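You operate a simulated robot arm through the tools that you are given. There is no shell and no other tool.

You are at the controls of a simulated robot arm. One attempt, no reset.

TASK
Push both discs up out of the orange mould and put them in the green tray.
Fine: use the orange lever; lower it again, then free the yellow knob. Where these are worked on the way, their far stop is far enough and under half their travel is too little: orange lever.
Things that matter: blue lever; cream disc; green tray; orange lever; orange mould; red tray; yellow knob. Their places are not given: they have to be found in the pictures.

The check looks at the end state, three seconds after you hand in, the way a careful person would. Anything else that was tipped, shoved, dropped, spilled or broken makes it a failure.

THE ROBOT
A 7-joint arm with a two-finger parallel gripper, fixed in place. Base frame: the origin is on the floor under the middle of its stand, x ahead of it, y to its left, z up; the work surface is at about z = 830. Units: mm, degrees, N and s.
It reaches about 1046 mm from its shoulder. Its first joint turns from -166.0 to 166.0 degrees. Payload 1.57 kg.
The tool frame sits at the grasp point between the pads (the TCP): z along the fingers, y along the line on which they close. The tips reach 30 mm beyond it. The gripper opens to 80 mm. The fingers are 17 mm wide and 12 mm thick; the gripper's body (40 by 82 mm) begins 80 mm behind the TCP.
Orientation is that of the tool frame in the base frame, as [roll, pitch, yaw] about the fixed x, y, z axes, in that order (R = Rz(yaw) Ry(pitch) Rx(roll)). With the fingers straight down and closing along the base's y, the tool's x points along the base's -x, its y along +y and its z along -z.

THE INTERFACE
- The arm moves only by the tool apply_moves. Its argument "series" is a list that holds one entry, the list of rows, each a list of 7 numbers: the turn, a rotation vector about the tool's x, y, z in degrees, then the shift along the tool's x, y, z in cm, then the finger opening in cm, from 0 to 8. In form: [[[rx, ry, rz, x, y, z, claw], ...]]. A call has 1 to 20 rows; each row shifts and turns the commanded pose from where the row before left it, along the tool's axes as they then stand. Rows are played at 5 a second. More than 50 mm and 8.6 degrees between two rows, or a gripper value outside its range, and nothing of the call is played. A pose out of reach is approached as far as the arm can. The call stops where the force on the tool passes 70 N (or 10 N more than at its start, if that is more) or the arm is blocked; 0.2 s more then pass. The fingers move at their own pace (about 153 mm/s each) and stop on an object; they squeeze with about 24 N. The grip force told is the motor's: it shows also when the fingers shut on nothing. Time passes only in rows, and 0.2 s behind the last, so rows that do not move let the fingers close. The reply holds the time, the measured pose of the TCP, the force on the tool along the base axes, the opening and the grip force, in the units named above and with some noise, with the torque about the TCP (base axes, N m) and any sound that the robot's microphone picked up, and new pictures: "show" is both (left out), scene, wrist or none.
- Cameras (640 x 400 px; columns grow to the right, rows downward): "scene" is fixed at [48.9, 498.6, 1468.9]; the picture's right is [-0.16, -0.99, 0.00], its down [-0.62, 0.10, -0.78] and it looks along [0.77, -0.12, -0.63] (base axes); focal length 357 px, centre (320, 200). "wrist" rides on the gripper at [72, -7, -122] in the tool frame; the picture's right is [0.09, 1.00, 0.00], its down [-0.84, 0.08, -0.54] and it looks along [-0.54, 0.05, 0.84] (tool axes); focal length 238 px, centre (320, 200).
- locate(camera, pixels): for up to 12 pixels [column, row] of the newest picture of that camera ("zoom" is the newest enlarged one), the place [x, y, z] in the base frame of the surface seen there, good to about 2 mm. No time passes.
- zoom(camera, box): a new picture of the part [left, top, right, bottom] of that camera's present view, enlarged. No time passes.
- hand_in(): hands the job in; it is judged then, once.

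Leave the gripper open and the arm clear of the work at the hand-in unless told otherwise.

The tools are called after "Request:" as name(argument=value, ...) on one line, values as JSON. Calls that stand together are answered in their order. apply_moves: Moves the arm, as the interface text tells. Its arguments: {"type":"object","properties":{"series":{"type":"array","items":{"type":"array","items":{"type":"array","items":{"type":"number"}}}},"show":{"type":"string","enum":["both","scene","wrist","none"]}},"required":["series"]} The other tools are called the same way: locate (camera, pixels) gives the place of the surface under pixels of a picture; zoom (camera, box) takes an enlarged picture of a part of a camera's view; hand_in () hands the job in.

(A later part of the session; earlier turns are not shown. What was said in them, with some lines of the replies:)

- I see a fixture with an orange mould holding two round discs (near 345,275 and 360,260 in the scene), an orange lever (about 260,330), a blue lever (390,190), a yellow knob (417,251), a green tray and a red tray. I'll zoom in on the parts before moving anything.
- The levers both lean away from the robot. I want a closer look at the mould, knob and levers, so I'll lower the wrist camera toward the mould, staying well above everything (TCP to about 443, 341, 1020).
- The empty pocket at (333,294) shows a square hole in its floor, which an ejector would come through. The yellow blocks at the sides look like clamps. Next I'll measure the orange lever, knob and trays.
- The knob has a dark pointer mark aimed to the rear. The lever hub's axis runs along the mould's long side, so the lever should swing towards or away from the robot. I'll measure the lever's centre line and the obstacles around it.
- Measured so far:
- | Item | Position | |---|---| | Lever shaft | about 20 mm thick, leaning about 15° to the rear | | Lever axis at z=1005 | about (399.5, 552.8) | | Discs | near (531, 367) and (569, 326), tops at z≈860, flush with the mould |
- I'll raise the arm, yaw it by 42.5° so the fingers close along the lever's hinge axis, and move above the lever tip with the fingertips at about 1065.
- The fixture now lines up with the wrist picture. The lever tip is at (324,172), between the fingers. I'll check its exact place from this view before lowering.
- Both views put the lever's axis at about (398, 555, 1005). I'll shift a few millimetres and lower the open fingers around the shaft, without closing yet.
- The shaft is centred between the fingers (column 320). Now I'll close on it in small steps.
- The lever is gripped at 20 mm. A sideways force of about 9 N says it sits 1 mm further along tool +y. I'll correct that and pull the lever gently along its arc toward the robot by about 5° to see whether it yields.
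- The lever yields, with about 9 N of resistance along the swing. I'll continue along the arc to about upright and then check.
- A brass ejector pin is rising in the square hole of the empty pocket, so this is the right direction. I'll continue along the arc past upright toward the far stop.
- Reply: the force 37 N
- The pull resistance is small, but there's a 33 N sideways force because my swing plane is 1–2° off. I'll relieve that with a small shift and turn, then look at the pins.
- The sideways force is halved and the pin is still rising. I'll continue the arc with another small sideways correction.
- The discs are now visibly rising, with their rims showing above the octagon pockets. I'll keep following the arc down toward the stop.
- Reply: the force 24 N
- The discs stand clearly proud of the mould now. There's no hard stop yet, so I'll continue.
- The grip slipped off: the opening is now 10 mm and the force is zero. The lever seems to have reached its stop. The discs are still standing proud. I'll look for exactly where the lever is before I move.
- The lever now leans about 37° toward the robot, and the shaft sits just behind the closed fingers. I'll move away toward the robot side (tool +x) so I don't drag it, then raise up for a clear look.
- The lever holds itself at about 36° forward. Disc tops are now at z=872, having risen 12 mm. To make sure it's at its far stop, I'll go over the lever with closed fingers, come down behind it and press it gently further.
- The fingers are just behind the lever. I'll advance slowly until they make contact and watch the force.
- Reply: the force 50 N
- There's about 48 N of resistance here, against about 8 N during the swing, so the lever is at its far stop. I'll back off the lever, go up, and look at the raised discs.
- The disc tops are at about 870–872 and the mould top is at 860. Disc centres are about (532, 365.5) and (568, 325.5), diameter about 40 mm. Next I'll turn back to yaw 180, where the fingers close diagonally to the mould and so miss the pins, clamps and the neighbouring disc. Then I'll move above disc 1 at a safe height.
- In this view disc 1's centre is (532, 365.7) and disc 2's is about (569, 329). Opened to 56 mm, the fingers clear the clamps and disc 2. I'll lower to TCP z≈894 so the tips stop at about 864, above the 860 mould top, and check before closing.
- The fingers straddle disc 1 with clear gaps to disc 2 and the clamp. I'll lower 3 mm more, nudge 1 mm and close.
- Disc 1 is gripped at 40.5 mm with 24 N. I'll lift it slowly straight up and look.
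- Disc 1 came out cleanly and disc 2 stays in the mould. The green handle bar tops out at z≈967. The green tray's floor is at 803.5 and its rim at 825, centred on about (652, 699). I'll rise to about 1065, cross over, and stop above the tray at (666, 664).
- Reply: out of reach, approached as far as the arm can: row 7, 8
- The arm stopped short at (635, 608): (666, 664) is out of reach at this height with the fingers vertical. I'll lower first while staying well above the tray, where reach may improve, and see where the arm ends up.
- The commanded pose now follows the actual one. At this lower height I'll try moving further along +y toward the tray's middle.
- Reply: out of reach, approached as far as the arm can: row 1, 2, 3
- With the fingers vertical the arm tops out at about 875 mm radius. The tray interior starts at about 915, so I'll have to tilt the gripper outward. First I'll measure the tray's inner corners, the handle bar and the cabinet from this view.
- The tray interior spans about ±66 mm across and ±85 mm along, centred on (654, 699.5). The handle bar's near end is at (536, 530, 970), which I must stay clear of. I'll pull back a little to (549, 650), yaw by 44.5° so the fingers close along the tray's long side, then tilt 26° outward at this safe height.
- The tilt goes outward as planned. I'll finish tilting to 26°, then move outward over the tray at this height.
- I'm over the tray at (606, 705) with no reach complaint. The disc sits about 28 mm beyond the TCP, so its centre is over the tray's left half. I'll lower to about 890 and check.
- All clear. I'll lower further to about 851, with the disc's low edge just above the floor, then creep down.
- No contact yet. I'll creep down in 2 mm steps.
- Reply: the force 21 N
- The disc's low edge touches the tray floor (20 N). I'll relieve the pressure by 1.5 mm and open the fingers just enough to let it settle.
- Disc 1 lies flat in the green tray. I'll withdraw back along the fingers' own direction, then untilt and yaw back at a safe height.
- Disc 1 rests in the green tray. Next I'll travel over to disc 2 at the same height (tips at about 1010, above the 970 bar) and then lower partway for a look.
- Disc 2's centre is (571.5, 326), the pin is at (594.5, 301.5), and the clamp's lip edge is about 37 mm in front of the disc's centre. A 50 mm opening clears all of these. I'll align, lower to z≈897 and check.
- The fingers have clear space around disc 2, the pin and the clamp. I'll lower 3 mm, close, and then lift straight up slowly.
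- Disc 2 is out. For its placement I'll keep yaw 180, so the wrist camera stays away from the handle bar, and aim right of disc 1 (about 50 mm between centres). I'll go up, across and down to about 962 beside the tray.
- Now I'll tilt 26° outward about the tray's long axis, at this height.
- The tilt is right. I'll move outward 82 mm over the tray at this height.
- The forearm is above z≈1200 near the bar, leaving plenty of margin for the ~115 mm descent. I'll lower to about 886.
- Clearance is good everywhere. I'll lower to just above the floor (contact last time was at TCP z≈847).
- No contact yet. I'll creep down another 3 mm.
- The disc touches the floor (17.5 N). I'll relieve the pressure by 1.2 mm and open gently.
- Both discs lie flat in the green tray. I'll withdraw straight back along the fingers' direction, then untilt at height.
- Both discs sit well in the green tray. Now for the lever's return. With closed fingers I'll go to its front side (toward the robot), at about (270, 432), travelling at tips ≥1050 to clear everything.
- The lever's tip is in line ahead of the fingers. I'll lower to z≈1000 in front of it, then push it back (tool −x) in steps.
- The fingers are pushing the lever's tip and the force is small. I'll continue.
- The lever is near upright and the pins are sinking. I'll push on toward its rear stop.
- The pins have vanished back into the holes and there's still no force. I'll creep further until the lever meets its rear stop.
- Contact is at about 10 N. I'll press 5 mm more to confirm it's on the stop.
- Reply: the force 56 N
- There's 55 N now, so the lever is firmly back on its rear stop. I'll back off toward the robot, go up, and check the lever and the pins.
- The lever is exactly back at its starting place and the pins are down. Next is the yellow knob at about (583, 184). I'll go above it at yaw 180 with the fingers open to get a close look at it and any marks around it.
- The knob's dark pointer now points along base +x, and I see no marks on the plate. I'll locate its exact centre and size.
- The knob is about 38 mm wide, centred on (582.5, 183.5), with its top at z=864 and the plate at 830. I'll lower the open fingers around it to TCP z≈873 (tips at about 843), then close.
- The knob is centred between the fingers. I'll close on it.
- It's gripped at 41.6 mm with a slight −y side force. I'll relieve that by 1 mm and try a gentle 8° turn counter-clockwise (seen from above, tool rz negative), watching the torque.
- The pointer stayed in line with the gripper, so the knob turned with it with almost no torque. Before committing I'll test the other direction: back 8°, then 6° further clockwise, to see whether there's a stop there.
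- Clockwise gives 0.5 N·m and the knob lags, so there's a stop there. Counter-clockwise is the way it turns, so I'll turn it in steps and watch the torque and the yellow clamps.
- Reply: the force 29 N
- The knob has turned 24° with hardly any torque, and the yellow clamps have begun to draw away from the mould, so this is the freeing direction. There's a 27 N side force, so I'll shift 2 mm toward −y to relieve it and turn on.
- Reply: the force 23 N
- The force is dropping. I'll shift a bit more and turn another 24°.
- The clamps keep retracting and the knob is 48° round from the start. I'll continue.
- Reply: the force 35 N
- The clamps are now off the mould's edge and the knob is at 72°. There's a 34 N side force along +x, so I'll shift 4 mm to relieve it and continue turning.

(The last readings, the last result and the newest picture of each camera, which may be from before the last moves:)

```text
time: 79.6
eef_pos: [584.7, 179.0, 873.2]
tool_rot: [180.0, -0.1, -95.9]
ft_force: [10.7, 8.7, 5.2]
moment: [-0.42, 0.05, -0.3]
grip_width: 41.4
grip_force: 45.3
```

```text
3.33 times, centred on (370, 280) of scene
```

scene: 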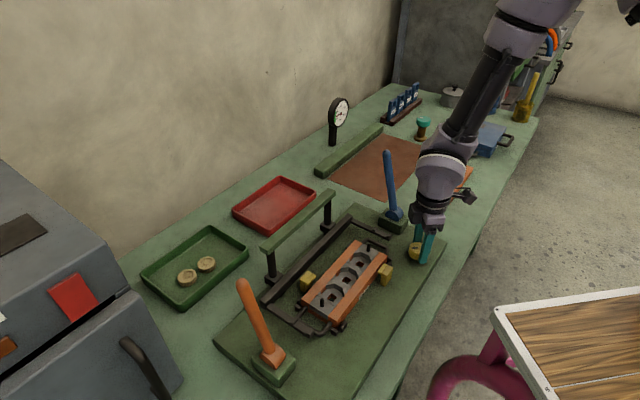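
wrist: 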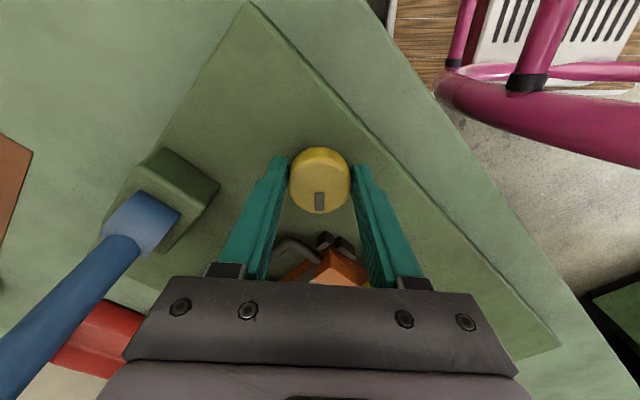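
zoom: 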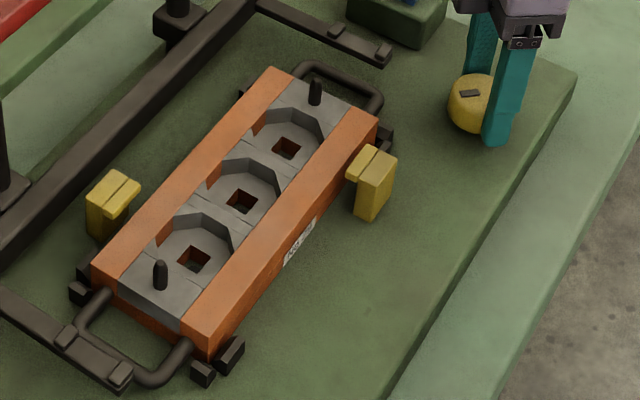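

Torque is −0.3 N·m and rising slightly, and the knob is still following at 84°. I'll continue in small steps.

Request:
apply_moves(series=[[[0, 0, -4, 0, 0, 0, 3], [0, 0, -4, 0, 0, 0, 3], [0, 0, 0, 0, 0, 0, 3]]], show="wrist")

Request:
zoom(camera="wrist", box=[240, 110, 400, 240])

Request:
zoom(camera="scene", box=[290, 220, 450, 340])

```text
time: 80.4
eef_pos: [586.8, 176.7, 872.2]
tool_rot: [179.9, -0.2, -87.9]
ft_force: [12.5, -9.1, -0.5]
moment: [-0.48, -1.11, -0.17]
grip_width: 42.0
grip_force: 44.6
```

wrist: 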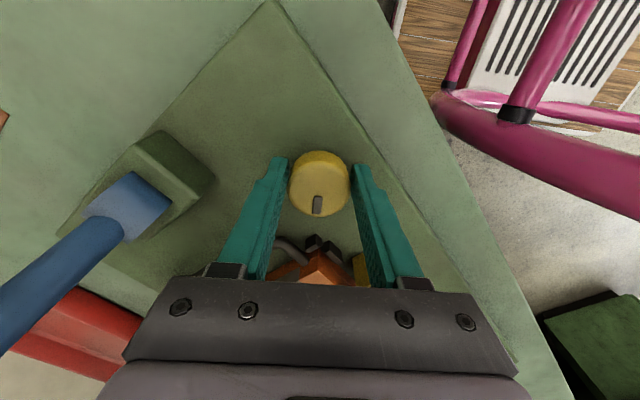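

```text
3.08 times, centred on (320, 175) of wrist
```

zoom: 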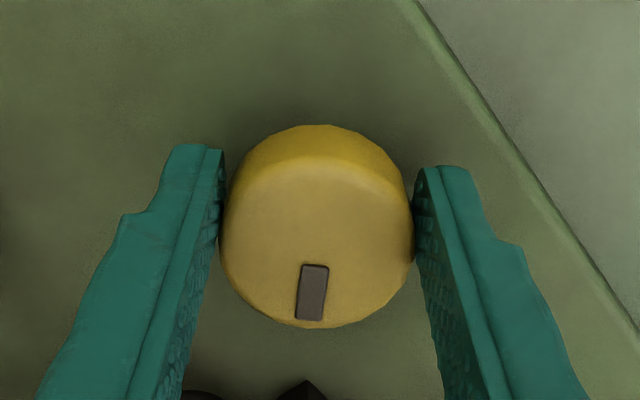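

```text
3.33 times, centred on (370, 280) of scene
```

zoom: 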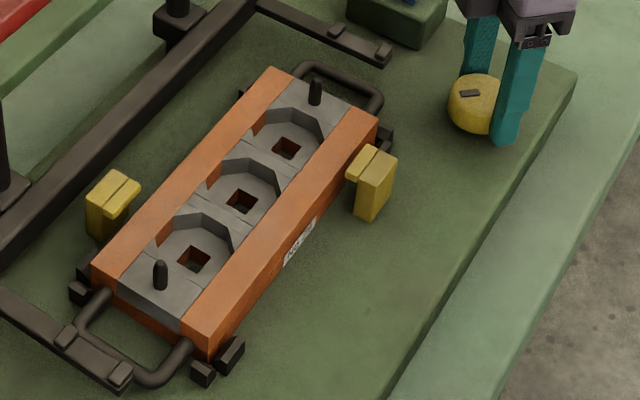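

The knob lagged on the last few degrees, and the clamps stopped moving too, so it has reached its end stop after about a quarter turn. I'll open the fingers, rise straight up, and check its pointer.

Request:
apply_moves(series=[[[0, 0, 0, 0, 0, 0, 5], [0, 0, 0, 0, 0, 0, 6.5], [0, 0, 0, 0, 0, -3.0, 7], [0, 0, 0, 0, 0, -4.0, 7], [0, 0, 0, 0, 0, -4.0, 7], [0, 0, 0, 0, 0, 0, 7]]], show="both")

Request:
zoom(camera="wrist", box=[230, 60, 410, 220])

Request:
zoom(camera="scene", box=[290, 220, 450, 340])

```text
time: 81.8
eef_pos: [585.4, 177.0, 985.4]
tool_rot: [180.0, 0.0, -87.9]
ft_force: [0.6, 0.1, -0.7]
moment: [0.02, 0.0, 0.0]
grip_width: 70.1
grip_force: 0.0
```

scene: 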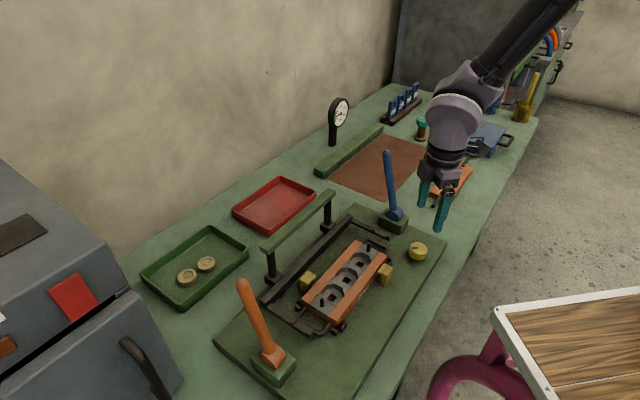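
wrist: 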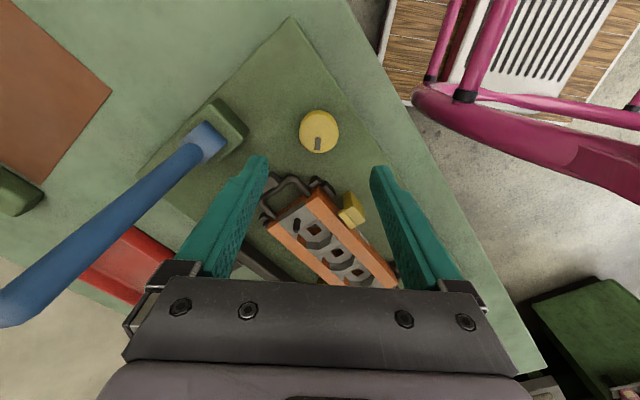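

```text
2.50 times, centred on (320, 140) of wrist
```

zoom: 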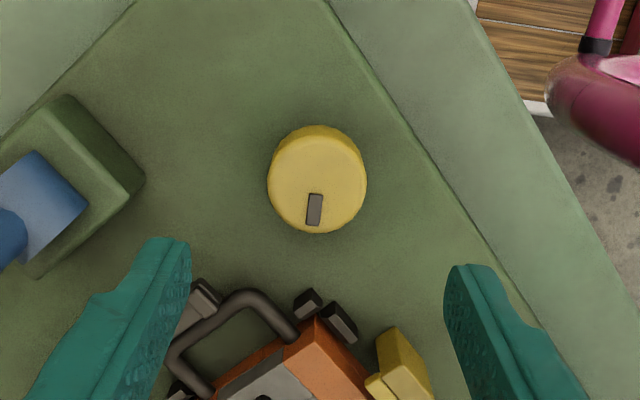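

```text
3.33 times, centred on (370, 280) of scene
```

zoom: 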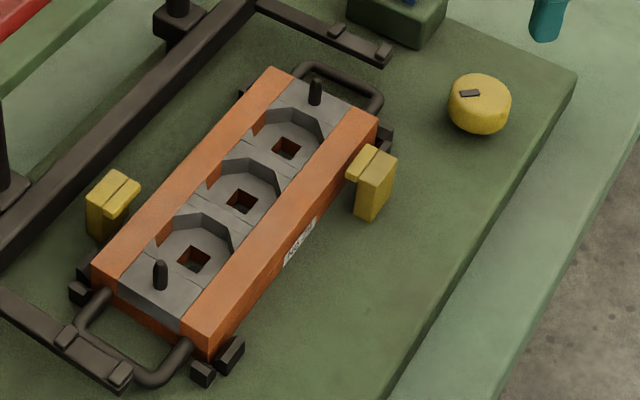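

The pointer now points along +y, a quarter turn from the start. I'll check its centre and the clamp positions relative to the mould's edge to make sure the knob is fully at the free stop.

Request:
locate(camera="wrist", pixels=[[319, 131], [300, 131], [338, 131], [319, 113], [319, 150], [317, 138], [318, 147], [352, 212], [345, 218], [343, 205], [330, 205]])

Request:
zoom(camera="wrist", box=[260, 170, 400, 290])

Request:
zoom(camera="scene", box=[360, 240, 440, 300])

```text
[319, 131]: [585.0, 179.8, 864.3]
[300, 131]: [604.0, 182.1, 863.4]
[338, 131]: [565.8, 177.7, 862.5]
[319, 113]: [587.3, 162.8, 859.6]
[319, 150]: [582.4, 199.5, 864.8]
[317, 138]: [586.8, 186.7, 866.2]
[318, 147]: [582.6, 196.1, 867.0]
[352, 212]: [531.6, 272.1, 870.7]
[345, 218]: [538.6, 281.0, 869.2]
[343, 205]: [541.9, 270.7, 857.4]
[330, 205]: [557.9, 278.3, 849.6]
```

```text
3.33 times, centred on (330, 230) of wrist
```

zoom: 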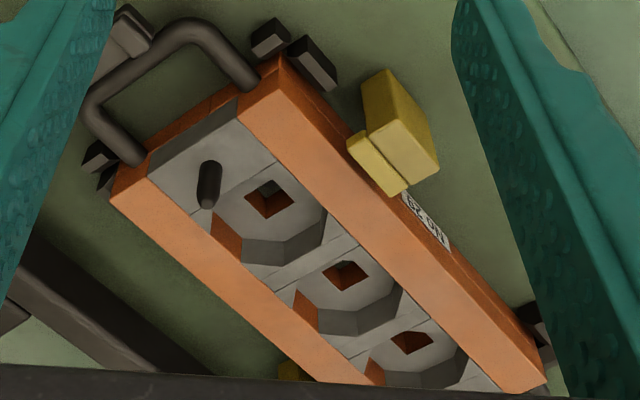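

```text
6.67 times, centred on (400, 270) of scene
```

zoom: 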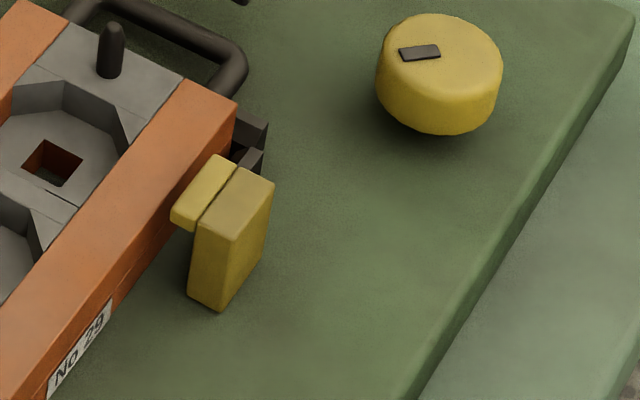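

The clamps look fully clear of the mould's edges. To be sure the knob is at its stop, I'll regrasp it better centred (at about 585, 180), with 40° of turn in hand, and press counter-clockwise once more.

Request:
apply_moves(series=[[[0, 0, 8, -0.3, 0, 0, 7], [0, 0, 8, 0, 0, 0, 7], [0, 0, 8, 0, 0, 0, 7], [0, 0, 8, 0, 0, 0, 7], [0, 0, 8, 0, 0, 0, 7], [0, 0, 0, 0, 0, 4.0, 7], [0, 0, 0, 0, 0, 4.0, 7], [0, 0, 0, 0, 0, 3.2, 7], [0, 0, 0, 0, 0, 0, 5], [0, 0, 0, 0, 0, 0, 3], [0, 0, 0, 0, 0, 0, 3]]], show="wrist")

Request:
zoom(camera="wrist", box=[240, 110, 400, 240])

```text
time: 84.2
eef_pos: [585.0, 181.4, 869.1]
tool_rot: [179.9, 0.1, -127.7]
ft_force: [-16.0, 14.4, -6.1]
moment: [1.11, -0.39, 0.06]
grip_width: 41.8
grip_force: 44.2
```

wrist: 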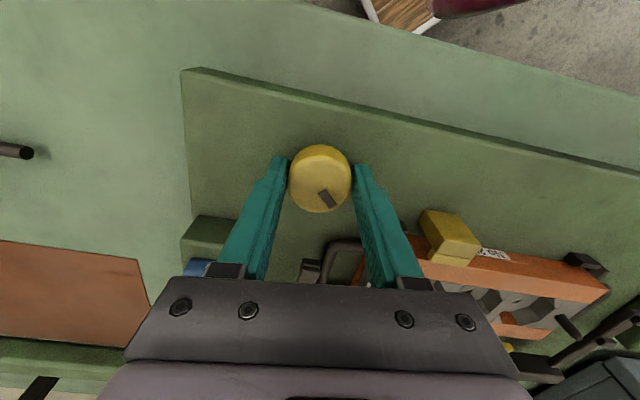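

```text
3.08 times, centred on (320, 175) of wrist
```

zoom: 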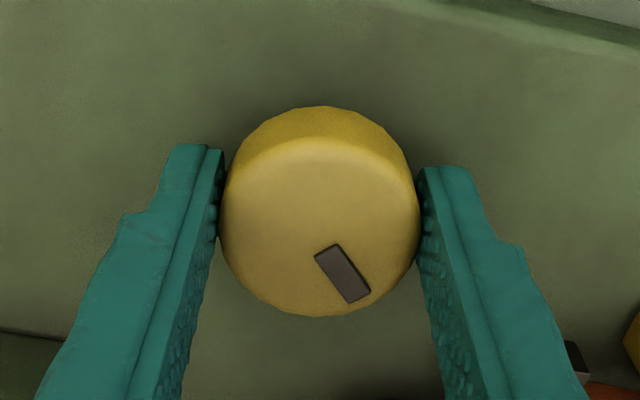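

It's gripped again. I'll relieve the side force along tool +y and press 12° counter-clockwise.

Request:
apply_moves(series=[[[0, 0, 0, 0, 0.3, 0, 3], [0, 0, -4, 0, 0, 0, 3], [0, 0, -4, 0, 0, 0, 3], [0, 0, -4, 0, 0, 0, 3], [0, 0, 0, 0, 0, 0, 3]]], show="wrist")

Request:
zoom(camera="wrist", box=[240, 110, 400, 240])

```text
time: 85.4
eef_pos: [583.8, 181.7, 870.0]
tool_rot: [-179.9, -0.1, -116.2]
ft_force: [6.2, -9.3, -1.9]
moment: [-0.5, 0.16, -0.89]
grip_width: 41.3
grip_force: 44.8
```

wrist: 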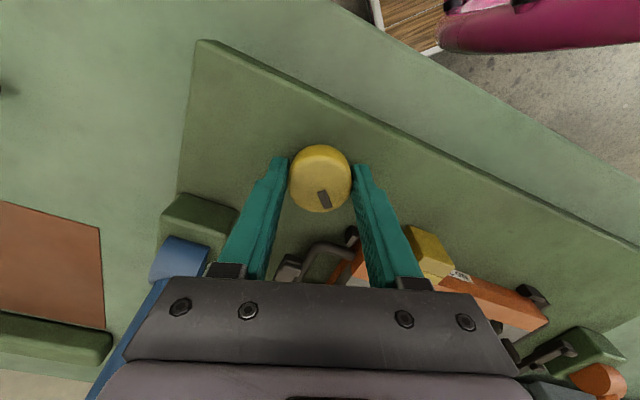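

```text
3.08 times, centred on (320, 175) of wrist
```

zoom: 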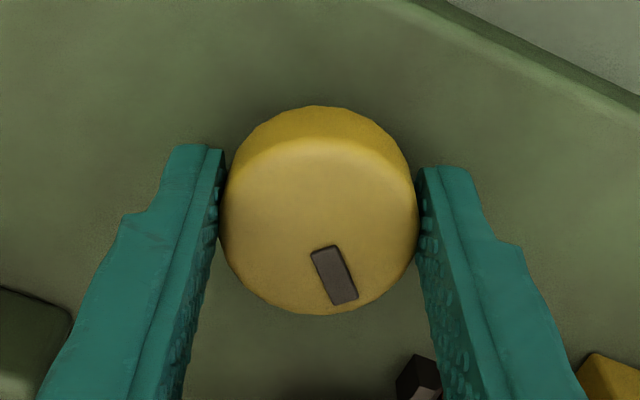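

There's 0.9 N·m of resistance and the knob no longer follows, so it is firmly at its free stop. I'll open the fingers directly without turning back, then rise straight up clear of everything.

Request:
apply_moves(series=[[[0, 0, 0, 0, 0, 0, 5], [0, 0, 0, 0, 0, 0, 7], [0, 0, 0, 0, 0, -3.0, 7], [0, 0, 0, 0, 0, -4.5, 7], [0, 0, 0, 0, 0, -4.5, 8], [0, 0, 0, 0, 0, -4.5, 8], [0, 0, 0, 0, 0, -4.5, 8], [0, 0, 0, 0, 0, -4.5, 8], [0, 0, 0, 0, 0, -4.5, 8], [0, 0, 8, 0, 0, 0, 8], [0, 0, 8, 0, 0, 0, 8], [0, 0, 8, 0, 0, 0, 8], [0, 0, 8, 0, 0, 0, 8], [0, 0, 8, 0, 0, 0, 8], [0, 0, 8, 0, 0, 0, 8], [0, 0, 8, 0, 0, 0, 8], [0, 0, 8, 0, 0, 0, 8], [0, 0, 0, 0, 0, 0, 8]]], show="both")

Request:
zoom(camera="scene", box=[120, 190, 450, 390])

Request:
zoom(camera="scene", box=[290, 220, 450, 340])

Request:
locate(camera="scene", pixels=[[187, 275], [206, 263], [243, 284], [253, 312], [386, 155], [393, 215]])

```text
time: 89.2
eef_pos: [584.2, 183.0, 1171.2]
tool_rot: [-180.0, 0.0, 180.0]
ft_force: [0.5, 0.2, -0.3]
moment: [0.02, -0.02, 0.01]
grip_width: 79.8
grip_force: 0.1
```

scene: 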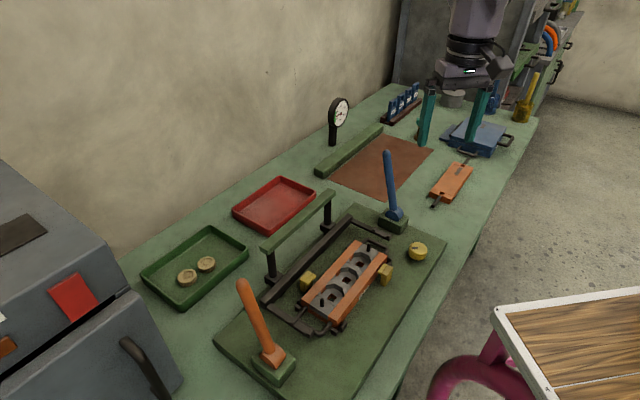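
wrist: 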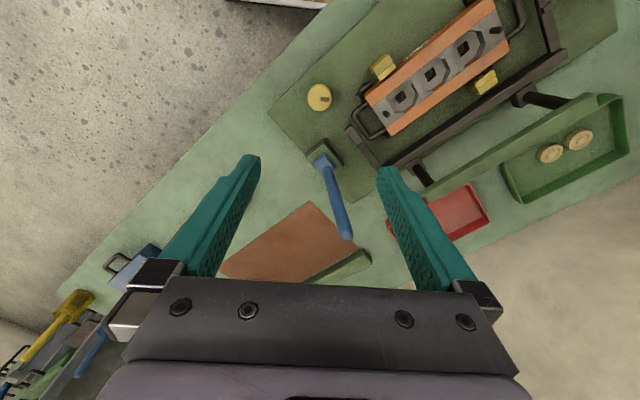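

```text
1.94 times, centred on (285, 290) of scene
```

zoom: 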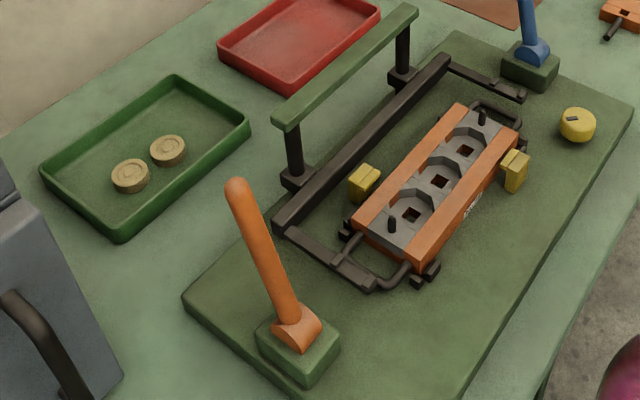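

```text
3.33 times, centred on (370, 280) of scene
```

zoom: 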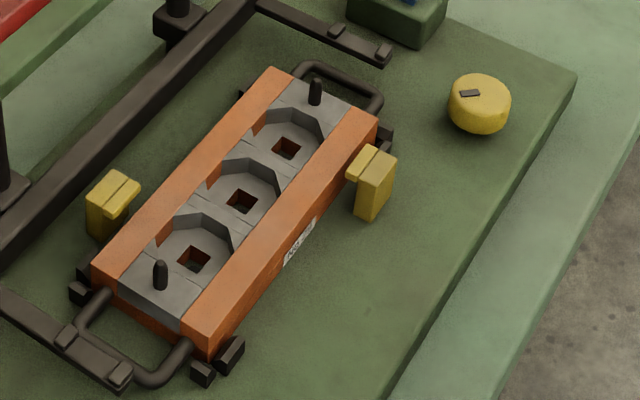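

```text
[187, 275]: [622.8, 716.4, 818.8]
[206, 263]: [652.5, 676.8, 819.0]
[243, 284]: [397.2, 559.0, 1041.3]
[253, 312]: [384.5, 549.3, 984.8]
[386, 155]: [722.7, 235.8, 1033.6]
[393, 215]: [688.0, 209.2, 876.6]
```

All of it checks out:
- Both discs lie flat in the green tray (tops at z≈819).
- The orange lever is back at its starting place and the ejector pins are down.
- The yellow knob is at its free stop, with the clamps off the mould.
- The blue lever and red tray are where they were.
- The gripper is open and the arm is well clear at z≈1171.

I'm handing in now.

Request:
hand_in()

```text
The job is handed in.
```

I've handed the job in. Both discs are out of the orange mould and lying flat in the green tray.

- **Orange lever:** I pulled it to its far stop, which raised the discs about 12 mm so I could lift them out one at a time. I then pushed it back to its starting position, and the pins went down again.
- **Yellow knob:** I turned it about a quarter turn counter-clockwise to its stop, which drew the yellow clamps off the mould. Nothing on the plate marks the free position, so I took it from the clamps letting go and the stop in that direction.
- **Everything else:** The blue lever and red tray were not touched. The gripper is open and the arm is well above the work.

The tray was too far away to reach with the fingers pointing straight down, so I tilted the gripper 26° to set the discs in. Each disc dropped slightly onto the tray floor when released. The grip also slipped off the orange lever near the end of its pull, so I pressed it again from behind to confirm it was at the stop.
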